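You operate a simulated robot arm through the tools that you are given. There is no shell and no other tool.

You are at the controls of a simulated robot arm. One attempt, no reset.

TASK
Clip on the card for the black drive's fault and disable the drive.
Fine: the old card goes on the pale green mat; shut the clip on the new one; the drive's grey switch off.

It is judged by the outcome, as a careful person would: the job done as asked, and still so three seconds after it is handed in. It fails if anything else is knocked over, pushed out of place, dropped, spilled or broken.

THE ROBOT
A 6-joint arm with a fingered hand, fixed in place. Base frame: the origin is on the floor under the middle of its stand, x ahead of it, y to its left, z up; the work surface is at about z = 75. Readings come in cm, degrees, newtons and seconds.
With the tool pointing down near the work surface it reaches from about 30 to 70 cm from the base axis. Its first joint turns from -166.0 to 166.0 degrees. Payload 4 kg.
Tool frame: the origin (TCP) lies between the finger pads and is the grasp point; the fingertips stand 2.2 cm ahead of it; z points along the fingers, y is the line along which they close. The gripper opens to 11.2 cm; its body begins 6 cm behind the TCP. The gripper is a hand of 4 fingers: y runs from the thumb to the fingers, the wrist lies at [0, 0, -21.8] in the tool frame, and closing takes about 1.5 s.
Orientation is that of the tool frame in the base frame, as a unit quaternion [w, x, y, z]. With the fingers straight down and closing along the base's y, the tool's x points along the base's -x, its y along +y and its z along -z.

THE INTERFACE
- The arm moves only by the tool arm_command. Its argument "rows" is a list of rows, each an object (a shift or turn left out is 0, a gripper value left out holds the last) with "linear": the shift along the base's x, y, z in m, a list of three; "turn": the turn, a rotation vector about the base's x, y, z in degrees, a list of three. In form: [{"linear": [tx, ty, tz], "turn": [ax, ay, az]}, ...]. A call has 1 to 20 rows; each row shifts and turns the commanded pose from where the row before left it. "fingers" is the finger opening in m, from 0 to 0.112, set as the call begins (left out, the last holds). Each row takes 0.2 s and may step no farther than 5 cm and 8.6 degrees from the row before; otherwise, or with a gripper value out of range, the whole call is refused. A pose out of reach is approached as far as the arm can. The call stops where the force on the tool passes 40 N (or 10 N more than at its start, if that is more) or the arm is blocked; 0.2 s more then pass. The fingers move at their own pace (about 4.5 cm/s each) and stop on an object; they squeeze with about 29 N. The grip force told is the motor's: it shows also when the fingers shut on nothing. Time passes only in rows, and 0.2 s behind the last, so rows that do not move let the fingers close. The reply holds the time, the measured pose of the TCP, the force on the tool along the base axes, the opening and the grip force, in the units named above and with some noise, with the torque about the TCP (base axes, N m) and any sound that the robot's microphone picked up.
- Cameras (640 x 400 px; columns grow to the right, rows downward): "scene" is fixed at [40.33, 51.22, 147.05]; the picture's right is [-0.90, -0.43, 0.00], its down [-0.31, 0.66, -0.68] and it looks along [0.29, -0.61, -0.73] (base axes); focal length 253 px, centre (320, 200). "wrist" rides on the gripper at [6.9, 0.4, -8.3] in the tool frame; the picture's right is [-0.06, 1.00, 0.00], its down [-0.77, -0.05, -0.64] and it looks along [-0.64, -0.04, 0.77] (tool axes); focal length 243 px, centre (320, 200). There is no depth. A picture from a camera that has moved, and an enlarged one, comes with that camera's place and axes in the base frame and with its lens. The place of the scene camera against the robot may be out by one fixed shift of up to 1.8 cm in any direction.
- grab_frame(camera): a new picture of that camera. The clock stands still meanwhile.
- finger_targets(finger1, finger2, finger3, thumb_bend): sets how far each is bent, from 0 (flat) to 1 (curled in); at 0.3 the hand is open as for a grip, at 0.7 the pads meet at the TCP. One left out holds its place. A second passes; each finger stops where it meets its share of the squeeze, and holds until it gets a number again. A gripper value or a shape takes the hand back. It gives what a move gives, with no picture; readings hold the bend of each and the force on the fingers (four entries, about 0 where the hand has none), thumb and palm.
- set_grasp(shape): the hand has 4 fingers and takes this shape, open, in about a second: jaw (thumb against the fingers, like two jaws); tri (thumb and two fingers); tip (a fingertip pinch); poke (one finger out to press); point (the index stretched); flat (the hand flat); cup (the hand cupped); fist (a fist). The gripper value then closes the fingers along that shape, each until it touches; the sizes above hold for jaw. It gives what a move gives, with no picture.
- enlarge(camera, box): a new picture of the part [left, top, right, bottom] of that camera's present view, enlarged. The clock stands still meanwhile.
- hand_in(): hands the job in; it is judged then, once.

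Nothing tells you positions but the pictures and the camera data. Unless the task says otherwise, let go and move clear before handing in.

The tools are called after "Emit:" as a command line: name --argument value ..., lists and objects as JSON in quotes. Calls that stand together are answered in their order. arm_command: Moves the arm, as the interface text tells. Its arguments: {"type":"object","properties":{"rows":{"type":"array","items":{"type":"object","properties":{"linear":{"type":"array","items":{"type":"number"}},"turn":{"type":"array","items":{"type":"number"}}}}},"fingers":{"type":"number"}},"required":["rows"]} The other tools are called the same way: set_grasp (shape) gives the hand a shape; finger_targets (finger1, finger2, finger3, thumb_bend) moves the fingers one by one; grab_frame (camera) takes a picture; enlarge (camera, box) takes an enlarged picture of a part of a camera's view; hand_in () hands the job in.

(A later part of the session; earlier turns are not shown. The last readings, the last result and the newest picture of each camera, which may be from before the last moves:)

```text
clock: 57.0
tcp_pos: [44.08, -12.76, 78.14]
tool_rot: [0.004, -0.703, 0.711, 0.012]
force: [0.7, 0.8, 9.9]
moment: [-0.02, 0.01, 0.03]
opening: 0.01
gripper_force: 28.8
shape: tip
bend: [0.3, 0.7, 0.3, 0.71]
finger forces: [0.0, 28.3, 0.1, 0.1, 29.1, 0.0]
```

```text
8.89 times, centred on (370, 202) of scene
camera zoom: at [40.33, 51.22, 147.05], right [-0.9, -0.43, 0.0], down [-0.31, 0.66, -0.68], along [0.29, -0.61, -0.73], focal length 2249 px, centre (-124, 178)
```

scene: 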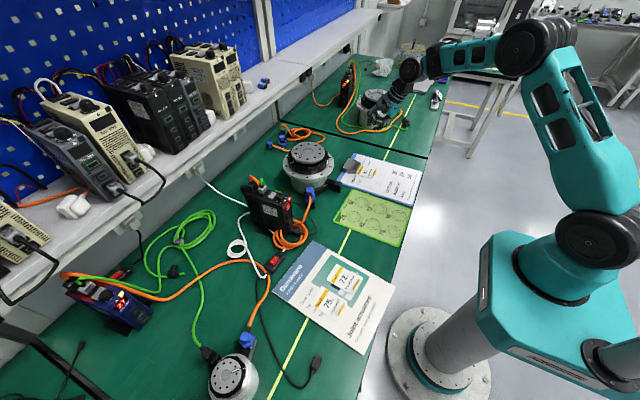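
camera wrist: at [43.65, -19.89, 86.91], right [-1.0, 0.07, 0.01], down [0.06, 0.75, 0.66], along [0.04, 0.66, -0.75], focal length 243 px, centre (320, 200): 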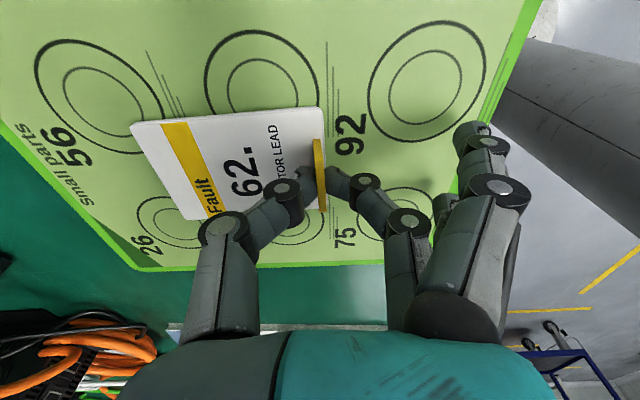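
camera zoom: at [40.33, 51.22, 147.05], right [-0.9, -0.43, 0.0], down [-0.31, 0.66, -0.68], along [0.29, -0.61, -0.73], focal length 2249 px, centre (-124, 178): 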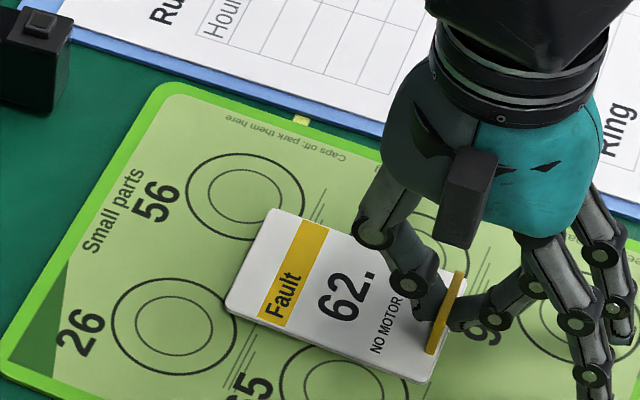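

The card is down on the mat (about 10 N). I'll ease off, open the tips and lift straight up.

Emit:
arm_command --rows '[{"linear": [0, 0, 0.001]}, {}, {}, {}, {}]' --fingers 0.03

Emit:
arm_command --rows '[{"linear": [0, 0, 0.01]}, {"linear": [0, 0, 0.02]}, {"linear": [0, 0, 0.04]}, {"linear": [0, 0, 0.04]}]'

Emit:
grab_frame --camera "wrist"

Emit:
grab_frame --camera "scene"

```text
clock: 58.2
tcp_pos: [43.96, -12.73, 78.21]
tool_rot: [0.004, -0.704, 0.71, 0.012]
force: [0.0, -0.4, 0.9]
moment: [0.01, 0.0, -0.01]
opening: 2.98
gripper_force: 0.0
shape: tip
bend: [0.03, 0.73, 0.03, 0.7]
finger forces: [0.0, 0.0, 0.0, 0.0, 0.0, 0.0]
```

```text
clock: 59.2
tcp_pos: [44.21, -12.88, 89.35]
tool_rot: [0.004, -0.704, 0.71, 0.013]
force: [0.2, 0.0, -0.8]
moment: [-0.01, 0.01, -0.03]
opening: 2.98
gripper_force: 0.1
shape: tip
bend: [0.03, 0.73, 0.03, 0.7]
finger forces: [0.0, 0.0, 0.0, 0.0, 0.0, 0.1]
```

```text
taken
camera wrist: at [43.74, -20.06, 97.47], right [-1.0, 0.07, 0.02], down [0.07, 0.75, 0.66], along [0.04, 0.66, -0.75], focal length 243 px, centre (320, 200)
```

wrist: 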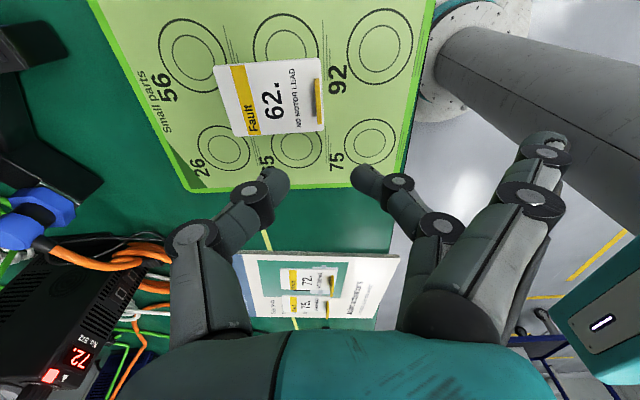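

```text
taken
```

scene: 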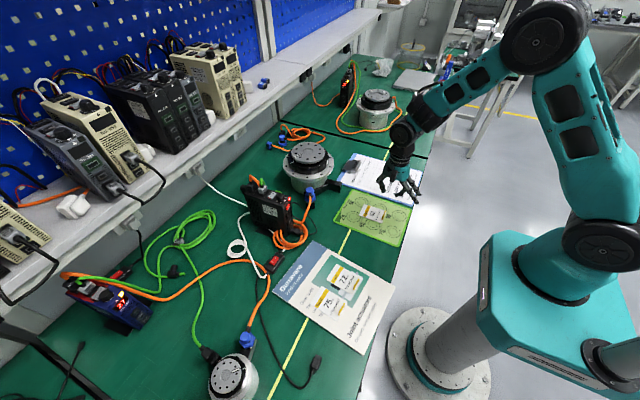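

The 62 card lies cleanly on the mat. Now I'll move over the poster to find the exact pose of the 72 card.

Emit:
arm_command --rows '[{"linear": [0.005, 0.042, 0.012]}, {"linear": [0.005, 0.042, 0.012]}, {"linear": [0.005, 0.042, 0.012]}, {"linear": [0.005, 0.042, 0.012]}, {"linear": [0.005, 0.042, 0.012]}, {"linear": [0.005, 0.042, 0.0]}]'

Emit:
grab_frame --camera "wrist"

Emit:
enlarge --camera "wrist" --box '[180, 0, 440, 180]'

Emit:
enlarge --camera "scene" --box '[300, 240, 400, 330]'

```text
clock: 60.6
tcp_pos: [44.51, -5.76, 93.09]
tool_rot: [0.004, -0.706, 0.708, 0.013]
force: [-0.6, 0.0, -0.5]
moment: [0.02, 0.03, 0.0]
opening: 2.98
gripper_force: 0.0
shape: tip
bend: [0.03, 0.73, 0.03, 0.7]
finger forces: [0.1, 0.1, 0.0, 0.0, 0.1, 0.0]
out of reach, approached as far as the arm can: row 2, 3, 4, 5, 6
```

```text
taken
camera wrist: at [44.15, -12.86, 101.19], right [-1.0, 0.07, 0.01], down [0.06, 0.75, 0.66], along [0.03, 0.66, -0.75], focal length 243 px, centre (320, 200)
```

wrist: 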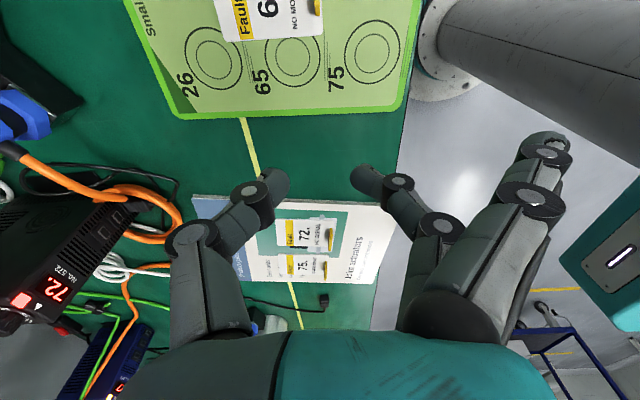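

```text
2.22 times, centred on (310, 90) of wrist
camera zoom: at [44.15, -12.86, 101.19], right [-1.0, 0.07, 0.01], down [0.06, 0.75, 0.66], along [0.03, 0.66, -0.75], focal length 539 px, centre (342, 444)
```

zoom: 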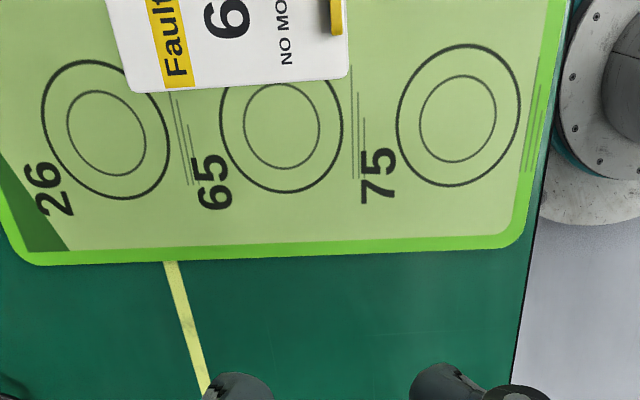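

```text
4.44 times, centred on (350, 285) of scene
camera zoom: at [40.33, 51.22, 147.05], right [-0.9, -0.43, 0.0], down [-0.31, 0.66, -0.68], along [0.29, -0.61, -0.73], focal length 1125 px, centre (187, -178)
```

zoom: 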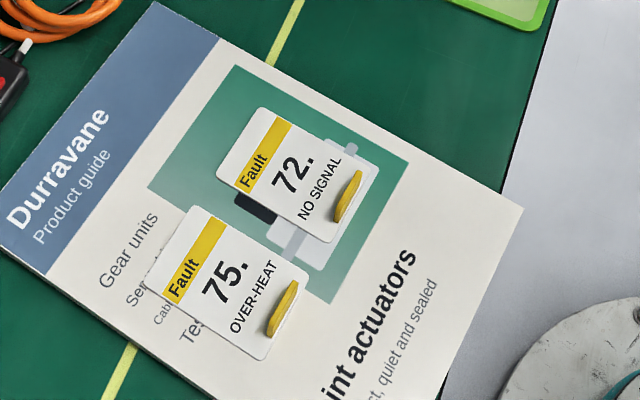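

The hand's last joint is near its limit at this yaw on the poster side, so I need to unwind almost a full turn to have the same grasp orientation there. The 72 card lies turned about -6° with its tab near (44,16). I'll unwind at a safe height while moving toward it.

Emit:
arm_command --rows '[{"linear": [0, 0.002, 0.001], "turn": [0, 0, 8.25]}, {"linear": [0, 0.002, 0.001], "turn": [0, 0, 8.25]}, {"linear": [0, 0.002, 0.001], "turn": [0, 0, 8.25]}, {"linear": [0, 0.002, 0.001], "turn": [0, 0, 8.25]}, {"linear": [0, 0.002, 0.001], "turn": [0, 0, 8.25]}, {"linear": [0, 0.002, 0.001], "turn": [0, 0, 8.25]}, {"linear": [0, 0.002, 0.001], "turn": [0, 0, 8.25]}, {"linear": [0, 0.002, 0.001], "turn": [0, 0, 8.25]}, {"linear": [0, 0.002, 0.001], "turn": [0, 0, 8.25]}, {"linear": [0, 0.002, 0.001], "turn": [0, 0, 8.25]}, {"linear": [0, 0.002, 0.001], "turn": [0, 0, 8.25]}, {"linear": [0, 0.002, 0.001], "turn": [0, 0, 8.25]}, {"linear": [0, 0.002, 0.001], "turn": [0, 0, 8.25]}, {"linear": [0, 0.002, 0.001], "turn": [0, 0, 8.25]}, {"linear": [0, 0.002, 0.001], "turn": [0, 0, 8.25]}, {"linear": [0, 0.002, 0.001], "turn": [0, 0, 8.25]}, {"linear": [0, 0.002, 0.001], "turn": [0, 0, 8.25]}, {"linear": [0, 0.002, 0.001], "turn": [0, 0, 8.25]}, {"linear": [0, 0.002, 0.001], "turn": [0, 0, 8.25]}, {"linear": [0, 0.002, 0.001], "turn": [0, 0, 8.25]}]'

Emit:
arm_command --rows '[{"linear": [0, 0.008, 0], "turn": [0, 0, 8.25]}, {"linear": [0, 0.008, 0], "turn": [0, 0, 8.25]}, {"linear": [0, 0.008, 0], "turn": [0, 0, 8.25]}, {"linear": [0, 0.008, 0], "turn": [0, 0, 8.25]}, {"linear": [0, 0.008, 0], "turn": [0, 0, 8.25]}, {"linear": [0, 0.008, 0], "turn": [0, 0, 8.25]}, {"linear": [0, 0.008, 0], "turn": [0, 0, 8.25]}, {"linear": [0, 0.008, 0], "turn": [0, 0, 8.25]}, {"linear": [0, 0.008, 0], "turn": [0, 0, 8.25]}, {"linear": [0, 0.008, 0], "turn": [0, 0, 8.25]}, {"linear": [0, 0.008, 0], "turn": [0, 0, 8.25]}, {"linear": [0, 0.008, 0], "turn": [0, 0, 8.25]}, {"linear": [0, 0.008, 0], "turn": [0, 0, 8.25]}, {"linear": [0, 0.008, 0], "turn": [0, 0, 8.25]}, {"linear": [0, 0.008, 0], "turn": [0, 0, 8.25]}, {"linear": [0, 0.008, 0], "turn": [0, 0, 8.25]}, {"linear": [0, 0.008, 0], "turn": [0, 0, 8.25]}, {"linear": [0, 0.008, 0], "turn": [0, 0, 8.25]}, {"linear": [0, 0.008, 0], "turn": [0, 0, 8.25]}, {"linear": [0, 0.008, 0], "turn": [0, 0, 8.25]}]'

Emit:
grab_frame --camera "scene"

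```text
clock: 64.8
tcp_pos: [44.41, -1.92, 95.02]
tool_rot: [0.012, 0.796, 0.606, -0.005]
force: [0.2, -0.7, -0.3]
moment: [-0.03, 0.0, 0.03]
opening: 3.0
gripper_force: 0.0
shape: tip
bend: [0.03, 0.73, 0.03, 0.7]
finger forces: [0.1, 0.1, 0.0, 0.0, 0.0, 0.1]
```

```text
clock: 69.0
tcp_pos: [44.52, 14.11, 95.01]
tool_rot: [0.006, -0.496, 0.868, 0.011]
force: [0.9, 0.4, 0.2]
moment: [-0.02, -0.02, -0.01]
opening: 3.0
gripper_force: 0.0
shape: tip
bend: [0.03, 0.73, 0.03, 0.7]
finger forces: [0.0, 0.0, 0.0, 0.1, 0.1, 0.0]
```

```text
taken
```

scene: 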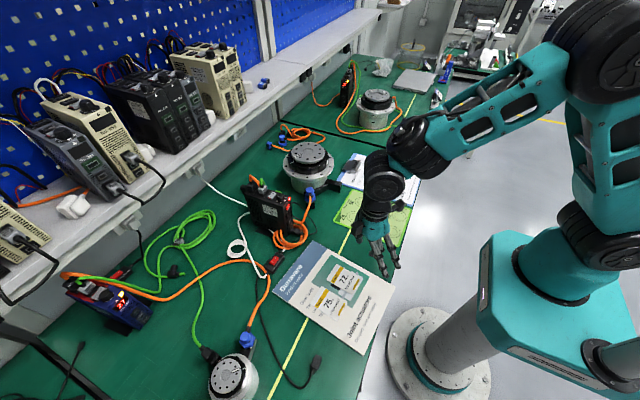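

Yaw is now about +60° in the roomy direction. I'll look through the wrist camera to get the 72 card's exact pose before finishing the turn.

Emit:
arm_command --rows '[{"linear": [0, -0.01, 0], "turn": [-1.4, 0, 8.0]}, {"linear": [0, -0.01, 0], "turn": [0, 0, 8.2]}, {"linear": [0, -0.01, 0], "turn": [0, 0, 8.2]}]'

Emit:
grab_frame --camera "wrist"

Emit:
enlarge --camera "wrist" --box '[200, 0, 440, 160]'

```text
clock: 69.8
tcp_pos: [44.41, 11.2, 94.96]
tool_rot: [0.0, -0.669, 0.743, 0.0]
force: [0.2, 0.0, 0.5]
moment: [-0.02, 0.0, 0.02]
opening: 2.98
gripper_force: 0.0
shape: tip
bend: [0.03, 0.73, 0.03, 0.7]
finger forces: [0.0, 0.0, 0.1, 0.0, 0.1, 0.0]
```

```text
taken
camera wrist: at [43.33, 4.29, 103.3], right [-0.99, 0.17, 0.0], down [0.13, 0.76, 0.64], along [0.11, 0.63, -0.77], focal length 243 px, centre (320, 200)
```

wrist: 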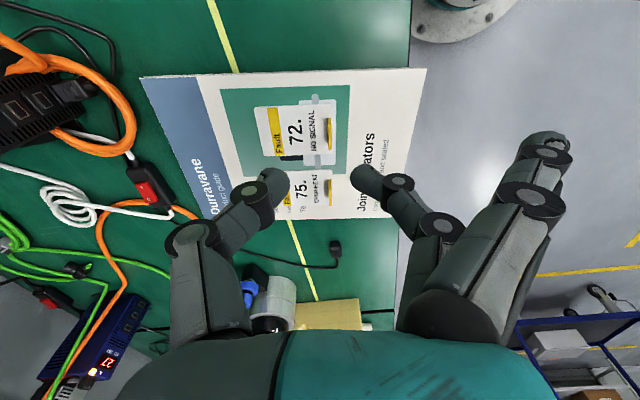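

```text
2.50 times, centred on (320, 80) of wrist
camera zoom: at [43.33, 4.29, 103.3], right [-0.99, 0.17, 0.0], down [0.13, 0.76, 0.64], along [0.11, 0.63, -0.77], focal length 606 px, centre (320, 500)
```

zoom: 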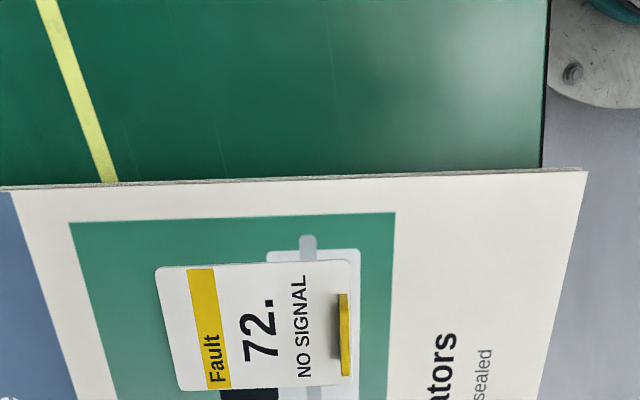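

The 72 card's tab is at about (44.45,16.4), and the hand's yaw (84°) already matches the card. I'll move over it and descend partway.

Emit:
arm_command --rows '[{"linear": [0, 0.026, -0.03]}, {"linear": [0.0005, 0.026, -0.03]}, {"linear": [0, 0, -0.04]}, {"linear": [0, 0, -0.035]}]'

Emit:
enlarge --camera "wrist" --box '[120, 60, 480, 285]'

Emit:
enlarge --camera "scene" --box '[310, 230, 410, 310]'

```text
clock: 70.8
tcp_pos: [44.48, 16.29, 81.42]
tool_rot: [0.001, -0.668, 0.744, 0.001]
force: [-0.6, 0.5, -0.5]
moment: [-0.01, -0.03, 0.03]
opening: 2.97
gripper_force: 0.2
shape: tip
bend: [0.03, 0.73, 0.03, 0.7]
finger forces: [0.1, 0.0, 0.0, 0.0, 0.0, 0.1]
```

```text
1.78 times, centred on (300, 172) of wrist
camera zoom: at [43.28, 9.4, 89.75], right [-0.99, 0.17, 0.0], down [0.13, 0.75, 0.64], along [0.11, 0.63, -0.77], focal length 431 px, centre (356, 249)
```

zoom: 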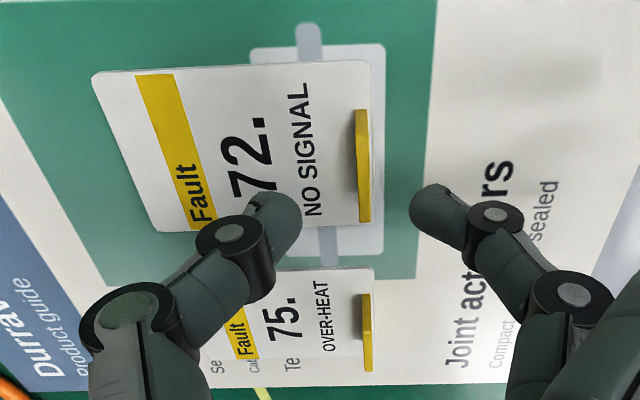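

```text
5.00 times, centred on (360, 270) of scene
camera zoom: at [40.33, 51.22, 147.05], right [-0.9, -0.43, 0.0], down [-0.31, 0.66, -0.68], along [0.29, -0.61, -0.73], focal length 1265 px, centre (120, -150)
```

zoom: 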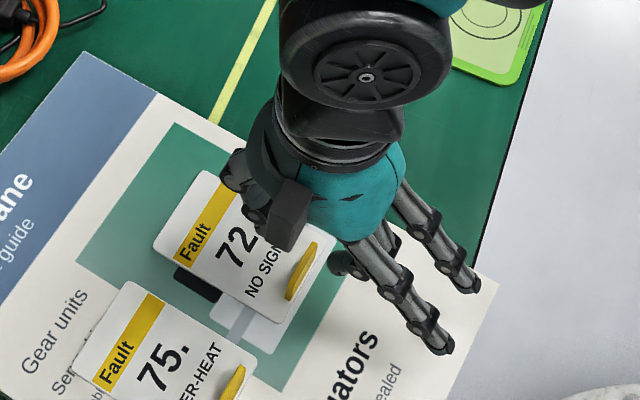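

The tab is between the tips, within a couple of millimetres of centre. I'll lower in small steps, watching the force.

Emit:
arm_command --rows '[{"linear": [-0.001, 0.0015, -0.01]}, {"linear": [0, 0, -0.008]}, {"linear": [0, 0, -0.004]}, {"linear": [0, 0, -0.003]}]'

Emit:
arm_command --rows '[{"linear": [0, 0, -0.002]}]'

Emit:
enlarge --camera "wrist" --box '[120, 60, 480, 285]'

Emit:
enlarge --camera "scene" --box '[330, 240, 400, 300]'

```text
clock: 71.8
tcp_pos: [44.42, 16.46, 78.85]
tool_rot: [0.0, -0.668, 0.744, 0.001]
force: [0.5, 0.0, -0.7]
moment: [0.0, 0.02, -0.01]
opening: 2.95
gripper_force: 0.0
shape: tip
bend: [0.03, 0.73, 0.03, 0.7]
finger forces: [0.0, 0.1, 0.0, 0.0, 0.1, 0.1]
```

```text
clock: 72.2
tcp_pos: [44.47, 16.55, 78.67]
tool_rot: [0.0, -0.668, 0.744, 0.001]
force: [-0.6, -0.3, 0.2]
moment: [0.01, 0.02, -0.01]
opening: 2.97
gripper_force: 0.1
shape: tip
bend: [0.03, 0.73, 0.03, 0.7]
finger forces: [0.1, 0.0, 0.0, 0.1, 0.1, 0.1]
```

```text
1.78 times, centred on (300, 172) of wrist
camera zoom: at [43.27, 9.65, 87.08], right [-0.99, 0.17, 0.0], down [0.13, 0.75, 0.64], along [0.11, 0.63, -0.77], focal length 431 px, centre (356, 249)
```

zoom: 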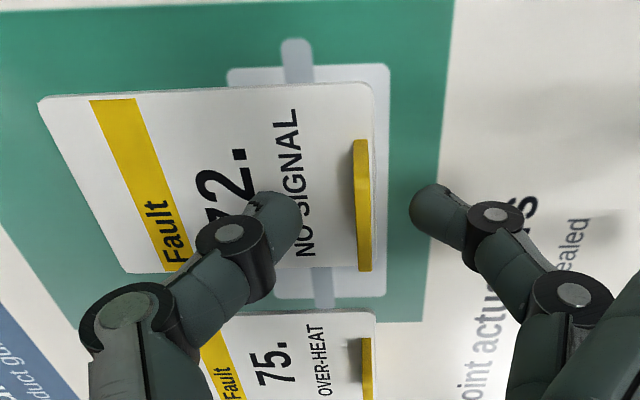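

```text
6.67 times, centred on (365, 270) of scene
camera zoom: at [40.33, 51.22, 147.05], right [-0.9, -0.43, 0.0], down [-0.31, 0.66, -0.68], along [0.29, -0.61, -0.73], focal length 1687 px, centre (20, -267)
```

zoom: 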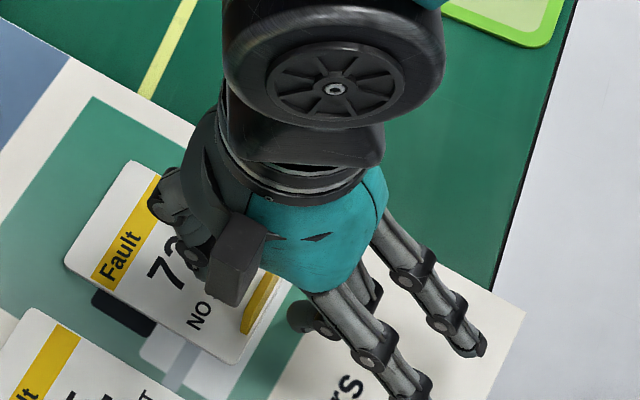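

Still no contact and the tab is nearly centred. I'll shift 1.5 mm, drop 1.5 mm more and close.

Emit:
arm_command --rows '[{"linear": [-0.0015, 0, -0.0015]}]'

Emit:
arm_command --rows '[{}, {}, {}, {}, {}]' --fingers 0.0

Emit:
enlarge --camera "wrist" --box '[120, 60, 480, 285]'

```text
clock: 72.6
tcp_pos: [44.32, 16.55, 78.6]
tool_rot: [0.0, -0.668, 0.744, 0.001]
force: [0.3, -0.1, -0.2]
moment: [0.03, -0.04, -0.02]
opening: 2.98
gripper_force: 0.1
shape: tip
bend: [0.03, 0.73, 0.03, 0.7]
finger forces: [0.1, 0.0, 0.0, 0.0, 0.1, 0.1]
```

```text
clock: 73.8
tcp_pos: [44.29, 16.44, 78.71]
tool_rot: [0.0, -0.668, 0.744, 0.001]
force: [0.1, -0.3, 0.3]
moment: [0.03, 0.02, -0.02]
opening: 0.0
gripper_force: 29.2
shape: tip
bend: [0.29, 0.7, 0.29, 0.7]
finger forces: [0.0, 25.8, 0.0, 0.0, 25.9, 0.1]
```

```text
1.78 times, centred on (300, 172) of wrist
camera zoom: at [43.12, 9.64, 86.94], right [-0.99, 0.17, 0.0], down [0.13, 0.75, 0.64], along [0.11, 0.63, -0.77], focal length 431 px, centre (356, 249)
```

zoom: 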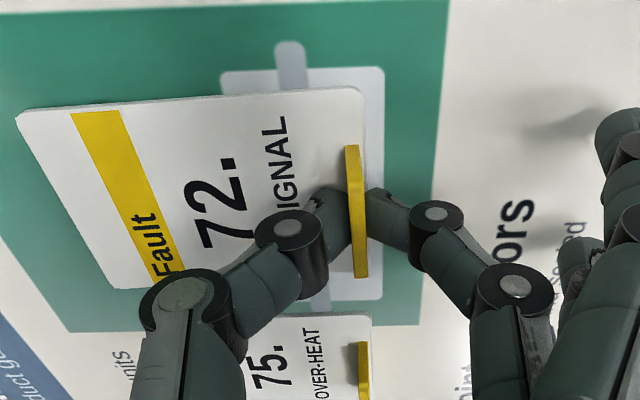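

Gripped at about 26 N. I'll lift straight up slowly and check that only the 72 card came along.

Emit:
arm_command --rows '[{"linear": [0, 0, 0.005]}, {"linear": [0, 0, 0.015]}, {"linear": [0, 0, 0.03]}, {"linear": [0, 0, 0.04]}, {"linear": [0, 0, 0.04]}]'

Emit:
grab_frame --camera "wrist"

Emit:
enlarge --camera "scene" --box '[270, 200, 430, 350]'

```text
clock: 75.0
tcp_pos: [44.21, 16.24, 91.59]
tool_rot: [-0.001, -0.667, 0.745, 0.001]
force: [-0.1, 0.0, -0.6]
moment: [-0.03, 0.01, -0.01]
opening: 0.0
gripper_force: 29.0
shape: tip
bend: [0.3, 0.7, 0.3, 0.71]
finger forces: [0.0, 25.9, 0.0, 0.1, 25.9, 0.1]
```

```text
taken
camera wrist: at [43.18, 9.49, 99.9], right [-0.99, 0.17, 0.0], down [0.13, 0.75, 0.64], along [0.11, 0.63, -0.77], focal length 243 px, centre (320, 200)
```

wrist: 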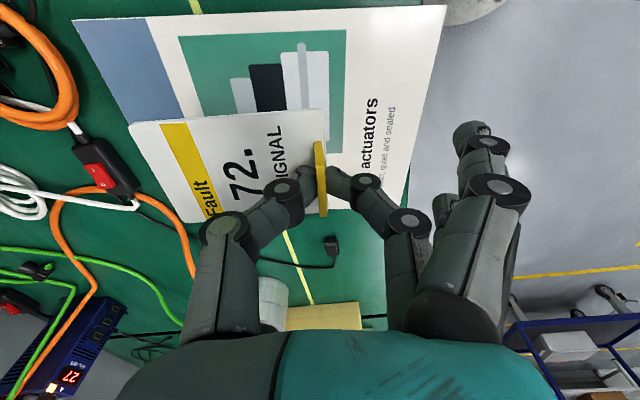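

```text
2.67 times, centred on (350, 275) of scene
camera zoom: at [40.33, 51.22, 147.05], right [-0.9, -0.43, 0.0], down [-0.31, 0.66, -0.68], along [0.29, -0.61, -0.73], focal length 675 px, centre (240, 0)
```

zoom: 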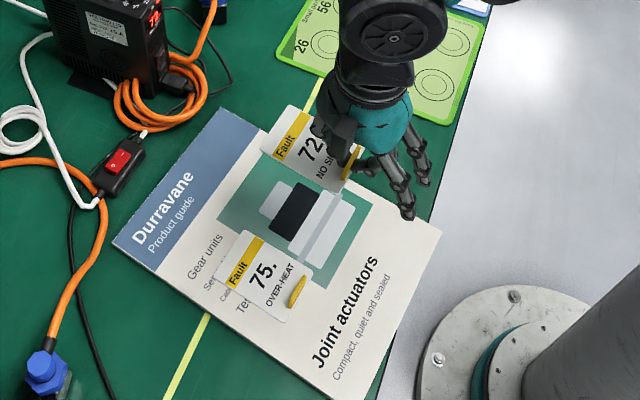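

The 72 card is in hand and the 75 card is undisturbed. I'll carry it toward the clipboard while unwinding the wrist the other way, staying high.

Emit:
arm_command --rows '[{"linear": [0, -0.008, 0.002], "turn": [0, 0, -8.25]}, {"linear": [0, -0.008, 0.002], "turn": [0, 0, -8.25]}, {"linear": [0, -0.008, 0.002], "turn": [0, 0, -8.25]}, {"linear": [0, -0.008, 0.002], "turn": [0, 0, -8.25]}, {"linear": [0, -0.008, 0.002], "turn": [0, 0, -8.25]}, {"linear": [0, -0.008, 0.002], "turn": [0, 0, -8.25]}, {"linear": [0, -0.008, 0.002], "turn": [0, 0, -8.25]}, {"linear": [0, -0.008, 0.002], "turn": [0, 0, -8.25]}, {"linear": [0, -0.008, 0.002], "turn": [0, 0, -8.25]}, {"linear": [0, -0.008, 0.002], "turn": [0, 0, -8.25]}, {"linear": [0, -0.008, 0.002], "turn": [0, 0, -8.25]}, {"linear": [0, -0.008, 0.002], "turn": [0, 0, -8.25]}, {"linear": [0, -0.008, 0.002], "turn": [0, 0, -8.25]}, {"linear": [0, -0.008, 0.002], "turn": [0, 0, -8.25]}, {"linear": [0, -0.008, 0.002], "turn": [0, 0, -8.25]}, {"linear": [0, -0.008, 0.002], "turn": [0, 0, -8.25]}, {"linear": [0, -0.008, 0.002], "turn": [0, 0, -8.25]}, {"linear": [0, -0.008, 0.002], "turn": [0, 0, -8.25]}, {"linear": [0, -0.008, 0.002], "turn": [0, 0, -8.25]}, {"linear": [0, -0.008, 0.002], "turn": [0, 0, -8.25]}]'

Emit:
arm_command --rows '[{"linear": [0, -0.008, 0], "turn": [0, 0, -8.25]}, {"linear": [0, -0.008, 0], "turn": [0, 0, -8.25]}, {"linear": [0, -0.008, 0], "turn": [0, 0, -8.25]}, {"linear": [0, -0.008, 0], "turn": [0, 0, -8.25]}, {"linear": [0, -0.008, 0], "turn": [0, 0, -8.25]}, {"linear": [0, -0.008, 0], "turn": [0, 0, -8.25]}, {"linear": [0, -0.008, 0], "turn": [0, 0, -8.25]}, {"linear": [0, -0.008, 0], "turn": [0, 0, -8.25]}, {"linear": [0, -0.008, 0], "turn": [0, 0, -8.25]}, {"linear": [0, -0.008, 0], "turn": [0, 0, -8.25]}, {"linear": [0, -0.008, 0], "turn": [0, 0, -8.25]}, {"linear": [0, -0.008, 0], "turn": [0, 0, -8.25]}, {"linear": [0, -0.008, 0], "turn": [0, 0, -8.25]}, {"linear": [0, -0.008, 0], "turn": [0, 0, -8.25]}, {"linear": [0, -0.008, 0], "turn": [0, 0, -8.25]}, {"linear": [0, -0.008, 0], "turn": [0, 0, -8.25]}, {"linear": [0, -0.008, 0], "turn": [0, 0, -8.25]}, {"linear": [0, -0.008, 0], "turn": [0, 0, -8.25]}, {"linear": [0, -0.008, 0], "turn": [0, 0, -8.25]}, {"linear": [0, -0.008, 0], "turn": [0, 0, -8.25]}]'

Emit:
grab_frame --camera "wrist"

Emit:
grab_frame --camera "scene"

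```text
clock: 79.2
tcp_pos: [44.42, 0.38, 95.6]
tool_rot: [0.001, 0.652, 0.759, 0.0]
force: [0.0, 0.7, -0.2]
moment: [-0.02, 0.0, 0.02]
opening: 0.0
gripper_force: 29.0
shape: tip
bend: [0.3, 0.7, 0.3, 0.71]
finger forces: [0.0, 25.8, 0.1, 0.0, 25.8, 0.1]
```

```text
clock: 83.4
tcp_pos: [44.26, -15.55, 95.58]
tool_rot: [0.001, 0.837, -0.547, 0.0]
force: [0.0, -0.1, -0.8]
moment: [0.0, 0.02, -0.01]
opening: 0.0
gripper_force: 28.6
shape: tip
bend: [0.3, 0.7, 0.3, 0.71]
finger forces: [0.0, 25.8, 0.1, 0.1, 25.8, 0.0]
```

```text
taken
camera wrist: at [46.74, -22.07, 103.96], right [-0.94, -0.34, 0.0], down [-0.26, 0.72, 0.64], along [-0.22, 0.6, -0.77], focal length 243 px, centre (320, 200)
```

wrist: 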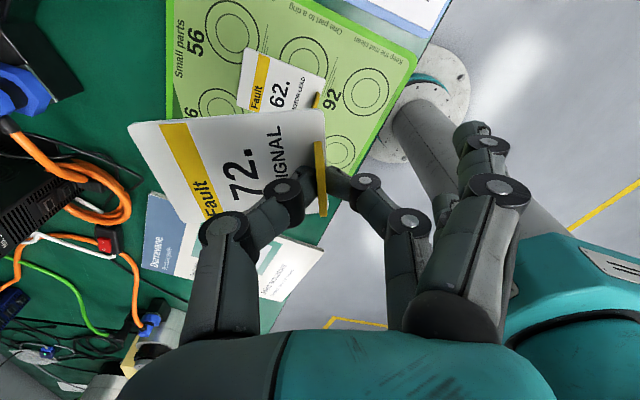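

```text
taken
```

scene: 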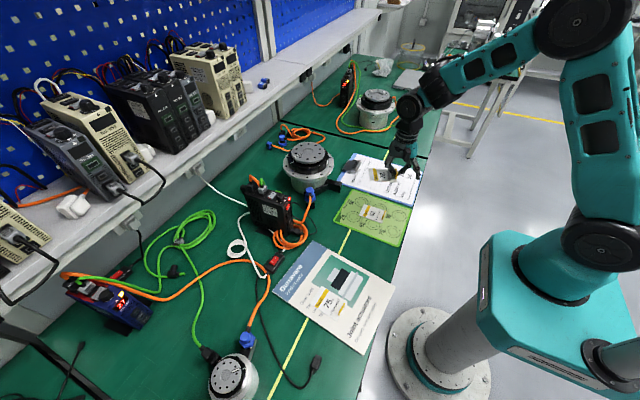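

The 72 card is still firmly held, now with yaw 114°. I'll finish the turn to yaw 90° and move to just in front of the open clip.

Emit:
arm_command --rows '[{"linear": [0.008, -0.036, 0], "turn": [0, 0, -8.05]}, {"linear": [0.008, -0.036, 0], "turn": [0, 0, -8.05]}, {"linear": [0.012, -0.036, -0.01], "turn": [0, 0, -8.05]}, {"linear": [0.012, -0.036, -0.02]}, {"linear": [0.013, -0.037, -0.03]}]'

Emit:
grab_frame --camera "wrist"

Emit:
enlarge --camera "scene" --box '[330, 110, 430, 200]'

```text
clock: 84.6
tcp_pos: [49.5, -33.55, 89.74]
tool_rot: [0.0, -0.705, 0.709, 0.001]
force: [-0.1, 0.5, 0.3]
moment: [-0.03, -0.03, 0.02]
opening: 0.01
gripper_force: 28.3
shape: tip
bend: [0.3, 0.7, 0.3, 0.71]
finger forces: [0.1, 25.8, 0.0, 0.0, 25.7, 0.0]
```

```text
taken
camera wrist: at [49.07, -40.54, 98.02], right [-1.0, 0.07, 0.0], down [0.05, 0.76, 0.64], along [0.04, 0.64, -0.77], focal length 243 px, centre (320, 200)
```

wrist: 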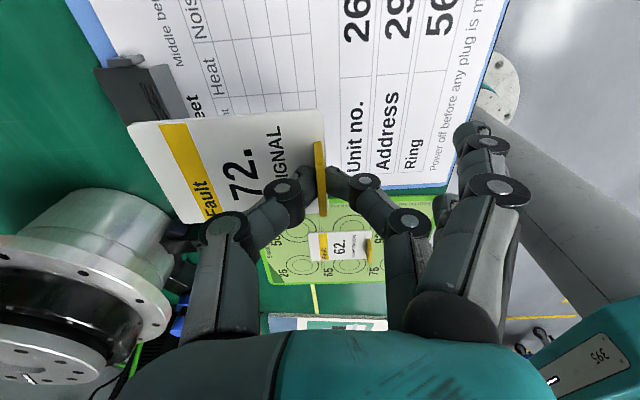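

```text
4.44 times, centred on (380, 155) of scene
camera zoom: at [40.33, 51.22, 147.05], right [-0.9, -0.43, 0.0], down [-0.31, 0.66, -0.68], along [0.29, -0.61, -0.73], focal length 1125 px, centre (53, 400)
```

zoom: 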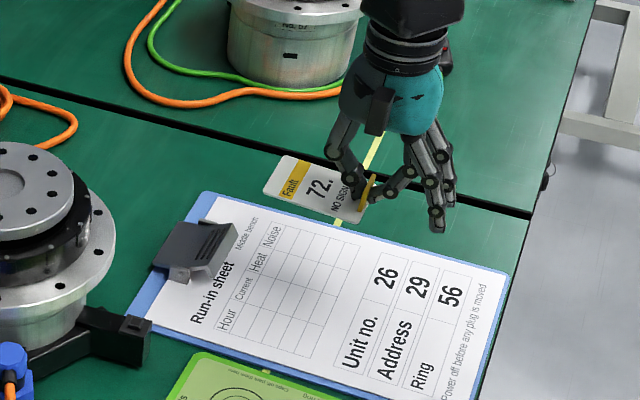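

The clip is still open and the card is lined up behind it. I'll lower to just above the clipboard and check alignment with the jaw.

Emit:
arm_command --rows '[{"linear": [0, -0.002, -0.04]}, {"linear": [0, 0, -0.03]}, {"linear": [0, 0, -0.02]}]'

Emit:
enlarge --camera "wrist" --box '[40, 20, 400, 245]'

Emit:
enlarge --camera "scene" --box '[335, 140, 405, 190]'

```text
clock: 85.4
tcp_pos: [49.42, -33.71, 80.7]
tool_rot: [0.0, -0.705, 0.709, 0.001]
force: [-0.4, 0.7, 0.1]
moment: [-0.01, 0.01, 0.0]
opening: 0.0
gripper_force: 29.3
shape: tip
bend: [0.3, 0.7, 0.3, 0.71]
finger forces: [0.0, 25.8, 0.1, 0.0, 25.8, 0.1]
```

```text
1.78 times, centred on (220, 132) of wrist
camera zoom: at [49.08, -40.74, 88.98], right [-1.0, 0.07, 0.0], down [0.05, 0.76, 0.64], along [0.04, 0.64, -0.77], focal length 431 px, centre (498, 320)
```

zoom: 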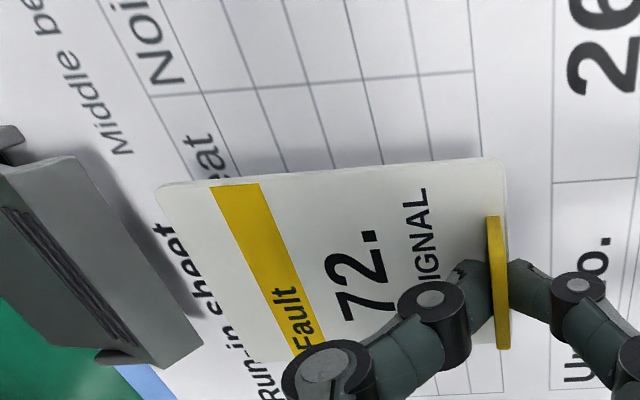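

```text
8.00 times, centred on (370, 165) of scene
camera zoom: at [40.33, 51.22, 147.05], right [-0.9, -0.43, 0.0], down [-0.31, 0.66, -0.68], along [0.29, -0.61, -0.73], focal length 2024 px, centre (-80, 480)
```

zoom: 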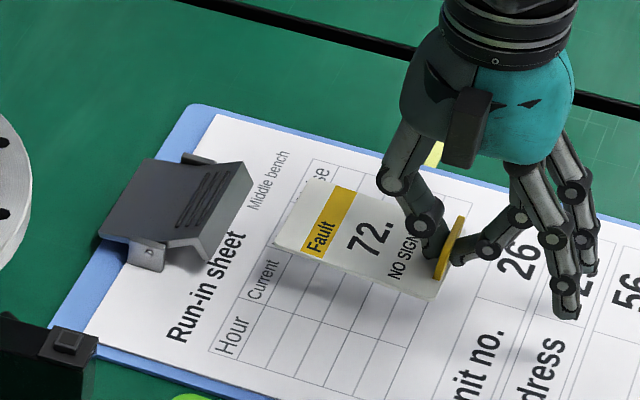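

The card and jaw are parallel and centred within a few millimetres. I'll lower until the card just touches the paper, then slide it in.

Emit:
arm_command --rows '[{"linear": [0, 0, -0.01]}, {"linear": [0, 0, -0.006]}, {"linear": [0, 0, -0.002]}]'

Emit:
arm_command --rows '[{"linear": [0, 0, -0.0015]}]'

Emit:
enlarge --camera "scene" --box '[335, 140, 405, 190]'

Emit:
enlarge --camera "wrist" --box '[40, 20, 400, 245]'

```text
clock: 86.2
tcp_pos: [49.55, -33.78, 78.74]
tool_rot: [0.0, -0.705, 0.709, 0.0]
force: [-0.2, 0.3, -0.2]
moment: [0.01, 0.04, 0.02]
opening: 0.0
gripper_force: 29.2
shape: tip
bend: [0.3, 0.7, 0.3, 0.71]
finger forces: [0.1, 25.8, 0.0, 0.0, 25.7, 0.0]
```

```text
clock: 86.6
tcp_pos: [49.5, -33.84, 78.57]
tool_rot: [-0.001, -0.706, 0.709, 0.0]
force: [0.0, -0.7, 0.2]
moment: [-0.02, 0.05, 0.03]
opening: 0.0
gripper_force: 28.8
shape: tip
bend: [0.3, 0.7, 0.3, 0.71]
finger forces: [0.0, 25.8, 0.1, 0.1, 25.7, 0.1]
```

```text
8.00 times, centred on (370, 165) of scene
camera zoom: at [40.33, 51.22, 147.05], right [-0.9, -0.43, 0.0], down [-0.31, 0.66, -0.68], along [0.29, -0.61, -0.73], focal length 2024 px, centre (-80, 480)
```

zoom: 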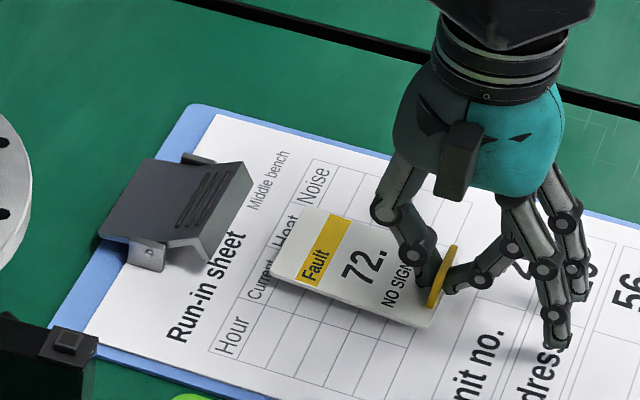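

```text
1.78 times, centred on (220, 132) of wrist
camera zoom: at [49.09, -40.77, 86.99], right [-1.0, 0.07, 0.0], down [0.05, 0.76, 0.64], along [0.04, 0.64, -0.77], focal length 431 px, centre (498, 320)
```

zoom: 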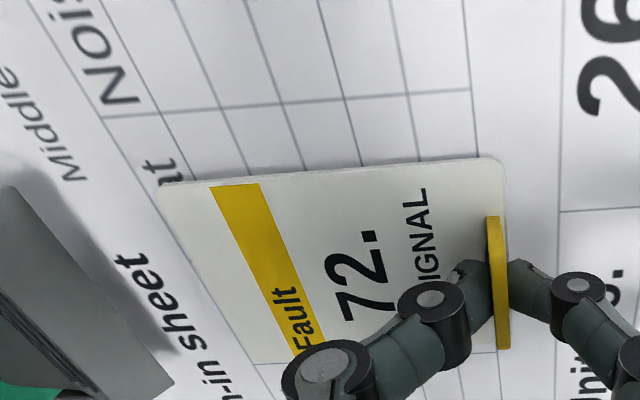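

The card is just skimming the paper. I'll slide it toward the clip in stages.

Emit:
arm_command --rows '[{"linear": [0.008, 0, 0]}, {"linear": [0.008, 0, 0]}, {"linear": [0.006, 0, 0]}]'

Emit:
enlarge --camera "scene" --box '[335, 140, 395, 185]'

Emit:
enlarge --camera "wrist" --box '[40, 20, 400, 245]'

```text
clock: 87.4
tcp_pos: [51.83, -33.91, 78.72]
tool_rot: [0.0, -0.705, 0.71, 0.001]
force: [0.1, -0.4, -0.5]
moment: [0.01, 0.0, 0.01]
opening: 0.0
gripper_force: 28.8
shape: tip
bend: [0.3, 0.7, 0.3, 0.71]
finger forces: [0.0, 25.7, 0.0, 0.0, 25.8, 0.1]
```

```text
8.89 times, centred on (365, 162) of scene
camera zoom: at [40.33, 51.22, 147.05], right [-0.9, -0.43, 0.0], down [-0.31, 0.66, -0.68], along [0.29, -0.61, -0.73], focal length 2249 px, centre (-80, 533)
```

zoom: 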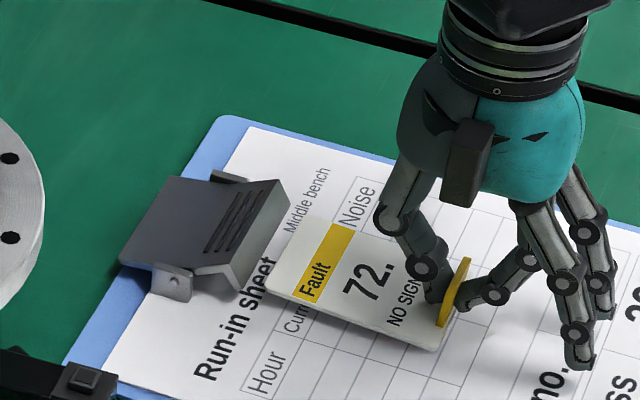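

```text
1.78 times, centred on (220, 132) of wrist
camera zoom: at [51.35, -40.82, 87.05], right [-1.0, 0.07, 0.0], down [0.05, 0.76, 0.64], along [0.04, 0.64, -0.77], focal length 431 px, centre (498, 320)
```

zoom: 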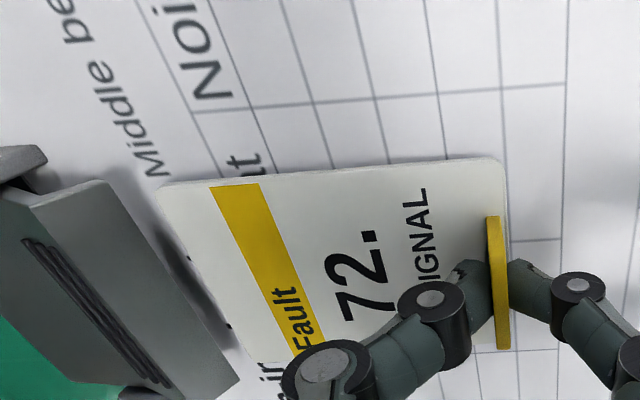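

Still clear. I'll keep sliding in smaller steps.

Emit:
arm_command --rows '[{"linear": [0.005, 0, 0]}, {"linear": [0.005, 0, 0]}]'

Emit:
enlarge --camera "scene" --box '[340, 145, 390, 180]'

Emit:
enlarge --camera "wrist" --box '[40, 20, 400, 245]'

```text
clock: 88.0
tcp_pos: [52.73, -33.85, 78.64]
tool_rot: [0.0, -0.706, 0.709, 0.002]
force: [0.0, -0.1, 0.2]
moment: [-0.02, 0.02, -0.02]
opening: 0.0
gripper_force: 28.8
shape: tip
bend: [0.3, 0.7, 0.3, 0.71]
finger forces: [0.0, 25.9, 0.1, 0.0, 25.8, 0.0]
```

```text
11.43 times, centred on (365, 162) of scene
camera zoom: at [40.33, 51.22, 147.05], right [-0.9, -0.43, 0.0], down [-0.31, 0.66, -0.68], along [0.29, -0.61, -0.73], focal length 2892 px, centre (-194, 629)
```

zoom: 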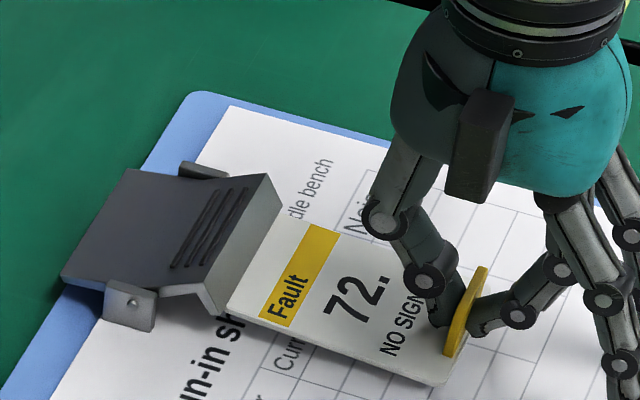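

```text
1.78 times, centred on (220, 132) of wrist
camera zoom: at [52.34, -40.77, 87.05], right [-1.0, 0.07, 0.0], down [0.05, 0.76, 0.64], along [0.04, 0.64, -0.77], focal length 431 px, centre (498, 320)
```

zoom: 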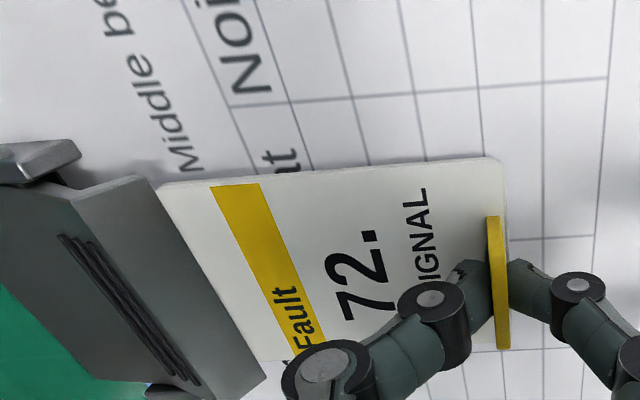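

The card end is at the lip. I'll go on in small steps and watch the x force for any snag.

Emit:
arm_command --rows '[{"linear": [0.004, 0, 0]}]'

Emit:
enlarge --camera "scene" --box '[340, 145, 390, 180]'

Emit:
arm_command --rows '[{"linear": [0.004, 0, 0]}]'

Emit:
enlarge --camera "scene" --box '[340, 145, 390, 180]'

```text
clock: 88.4
tcp_pos: [53.22, -33.77, 78.73]
tool_rot: [0.0, -0.705, 0.709, 0.002]
force: [0.5, -0.1, -1.1]
moment: [0.02, -0.01, -0.01]
opening: 0.0
gripper_force: 29.0
shape: tip
bend: [0.3, 0.7, 0.3, 0.71]
finger forces: [0.0, 25.9, 0.0, 0.0, 25.8, 0.0]
```

```text
11.43 times, centred on (365, 162) of scene
camera zoom: at [40.33, 51.22, 147.05], right [-0.9, -0.43, 0.0], down [-0.31, 0.66, -0.68], along [0.29, -0.61, -0.73], focal length 2892 px, centre (-194, 629)
```

zoom: 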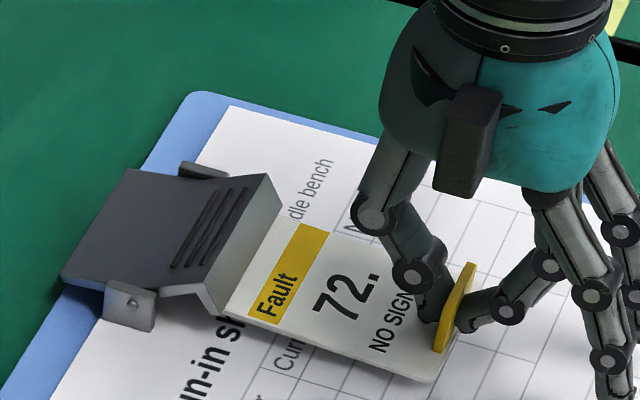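

```text
clock: 88.8
tcp_pos: [53.53, -33.81, 78.76]
tool_rot: [0.0, -0.705, 0.709, 0.001]
force: [0.0, 0.2, -0.6]
moment: [0.0, 0.02, 0.0]
opening: 0.0
gripper_force: 28.8
shape: tip
bend: [0.3, 0.7, 0.3, 0.71]
finger forces: [0.1, 25.9, 0.1, 0.0, 25.9, 0.0]
```

```text
11.43 times, centred on (365, 162) of scene
camera zoom: at [40.33, 51.22, 147.05], right [-0.9, -0.43, 0.0], down [-0.31, 0.66, -0.68], along [0.29, -0.61, -0.73], focal length 2892 px, centre (-194, 629)
```

zoom: 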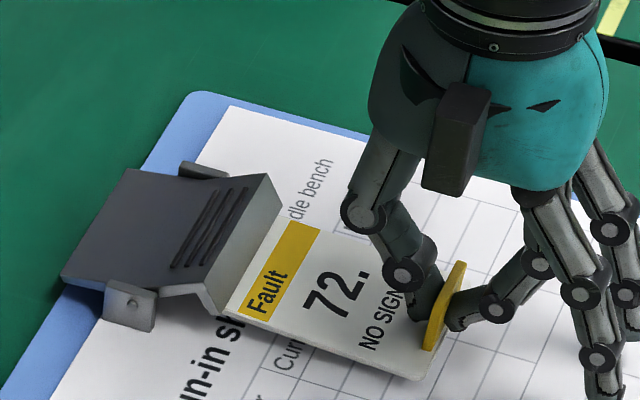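

The card is sliding under the jaw with no resistance. I'll push it in about 7 mm more, to match or slightly exceed the old card's depth.

Emit:
arm_command --rows '[{"linear": [0.004, 0, 0]}, {"linear": [0.003, 0, 0]}]'

Emit:
enlarge --camera "scene" --box '[340, 145, 390, 180]'

Emit:
enlarge --camera "wrist" --box '[40, 20, 400, 245]'

```text
clock: 89.4
tcp_pos: [54.29, -33.7, 78.78]
tool_rot: [0.0, -0.705, 0.709, 0.002]
force: [0.5, 0.0, 0.2]
moment: [0.0, 0.05, 0.0]
opening: 0.0
gripper_force: 28.7
shape: tip
bend: [0.3, 0.7, 0.3, 0.71]
finger forces: [0.1, 25.8, 0.1, 0.0, 25.8, 0.0]
```

```text
11.43 times, centred on (365, 162) of scene
camera zoom: at [40.33, 51.22, 147.05], right [-0.9, -0.43, 0.0], down [-0.31, 0.66, -0.68], along [0.29, -0.61, -0.73], focal length 2892 px, centre (-194, 629)
```

zoom: 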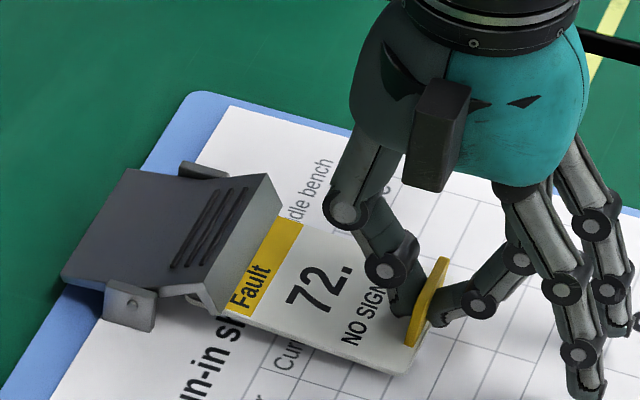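

```text
1.78 times, centred on (220, 132) of wrist
camera zoom: at [53.8, -40.73, 87.02], right [-1.0, 0.07, 0.0], down [0.06, 0.76, 0.64], along [0.04, 0.64, -0.77], focal length 431 px, centre (498, 320)
```

zoom: 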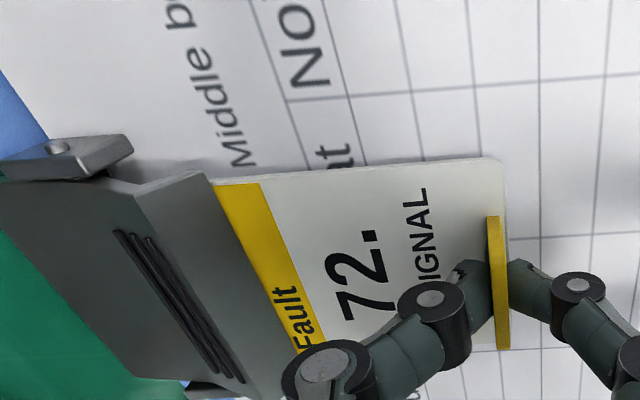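

The card's end is now about 1 cm under the jaw, like the old one was. I'll lower it the last millimetres until it rests on the paper.

Emit:
arm_command --rows '[{"linear": [0, 0, -0.0015]}]'

Emit:
arm_command --rows '[{"linear": [0, 0, -0.0015]}]'

```text
clock: 89.8
tcp_pos: [54.31, -33.86, 78.53]
tool_rot: [0.0, -0.705, 0.709, 0.001]
force: [0.2, 1.1, -0.3]
moment: [0.0, 0.0, 0.0]
opening: 0.01
gripper_force: 29.1
shape: tip
bend: [0.3, 0.7, 0.3, 0.71]
finger forces: [0.0, 25.8, 0.0, 0.0, 25.8, 0.0]
```

```text
clock: 90.2
tcp_pos: [54.35, -33.83, 78.32]
tool_rot: [-0.001, -0.705, 0.709, 0.001]
force: [0.1, -0.3, -1.0]
moment: [-0.04, 0.06, -0.01]
opening: 0.01
gripper_force: 28.7
shape: tip
bend: [0.3, 0.7, 0.3, 0.71]
finger forces: [0.0, 25.7, 0.0, 0.1, 25.8, 0.0]
```

Emit:
arm_command --rows '[{"linear": [0, 0, -0.0015]}]'

Emit:
enlarge --camera "scene" --box '[340, 145, 390, 180]'

```text
clock: 90.6
tcp_pos: [54.36, -33.88, 78.16]
tool_rot: [0.0, -0.705, 0.709, 0.001]
force: [0.7, 0.5, -0.4]
moment: [0.0, 0.0, -0.01]
opening: 0.0
gripper_force: 29.0
shape: tip
bend: [0.3, 0.7, 0.3, 0.71]
finger forces: [0.0, 25.7, 0.0, 0.0, 25.8, 0.0]
```

```text
11.43 times, centred on (365, 162) of scene
camera zoom: at [40.33, 51.22, 147.05], right [-0.9, -0.43, 0.0], down [-0.31, 0.66, -0.68], along [0.29, -0.61, -0.73], focal length 2892 px, centre (-194, 629)
```

zoom: 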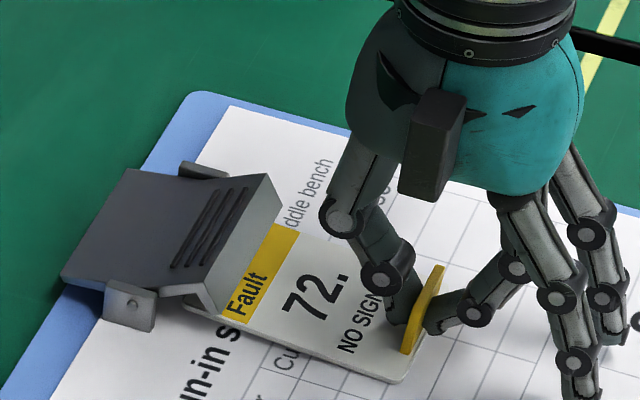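

Still no contact: the poster must be a little lower in my grip than the board. I'll keep lowering in 1.5 mm steps.

Emit:
arm_command --rows '[{"linear": [0, 0, -0.0015]}]'

Emit:
arm_command --rows '[{"linear": [0, 0, -0.001]}]'

Emit:
enlarge --camera "scene" --box '[340, 145, 390, 180]'

```text
clock: 91.0
tcp_pos: [54.46, -33.83, 78.09]
tool_rot: [0.0, -0.705, 0.709, 0.0]
force: [-0.2, 1.4, 4.9]
moment: [0.0, 0.03, -0.03]
opening: 0.0
gripper_force: 28.8
shape: tip
bend: [0.3, 0.7, 0.3, 0.71]
finger forces: [0.0, 27.2, 0.0, 0.1, 27.4, 0.0]
```

```text
clock: 91.4
tcp_pos: [54.34, -33.79, 78.04]
tool_rot: [0.001, -0.705, 0.709, 0.0]
force: [1.0, 1.4, 12.1]
moment: [0.04, 0.09, 0.0]
opening: 0.04
gripper_force: 28.9
shape: tip
bend: [0.3, 0.7, 0.3, 0.71]
finger forces: [0.0, 29.2, 0.0, 0.0, 30.5, 0.0]
```

```text
11.43 times, centred on (365, 162) of scene
camera zoom: at [40.33, 51.22, 147.05], right [-0.9, -0.43, 0.0], down [-0.31, 0.66, -0.68], along [0.29, -0.61, -0.73], focal length 2892 px, centre (-194, 629)
```

zoom: 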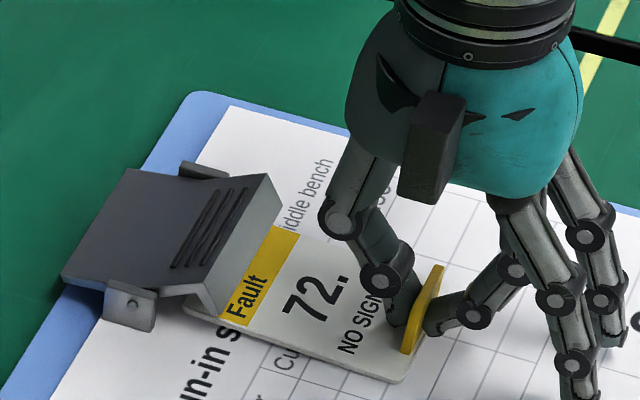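

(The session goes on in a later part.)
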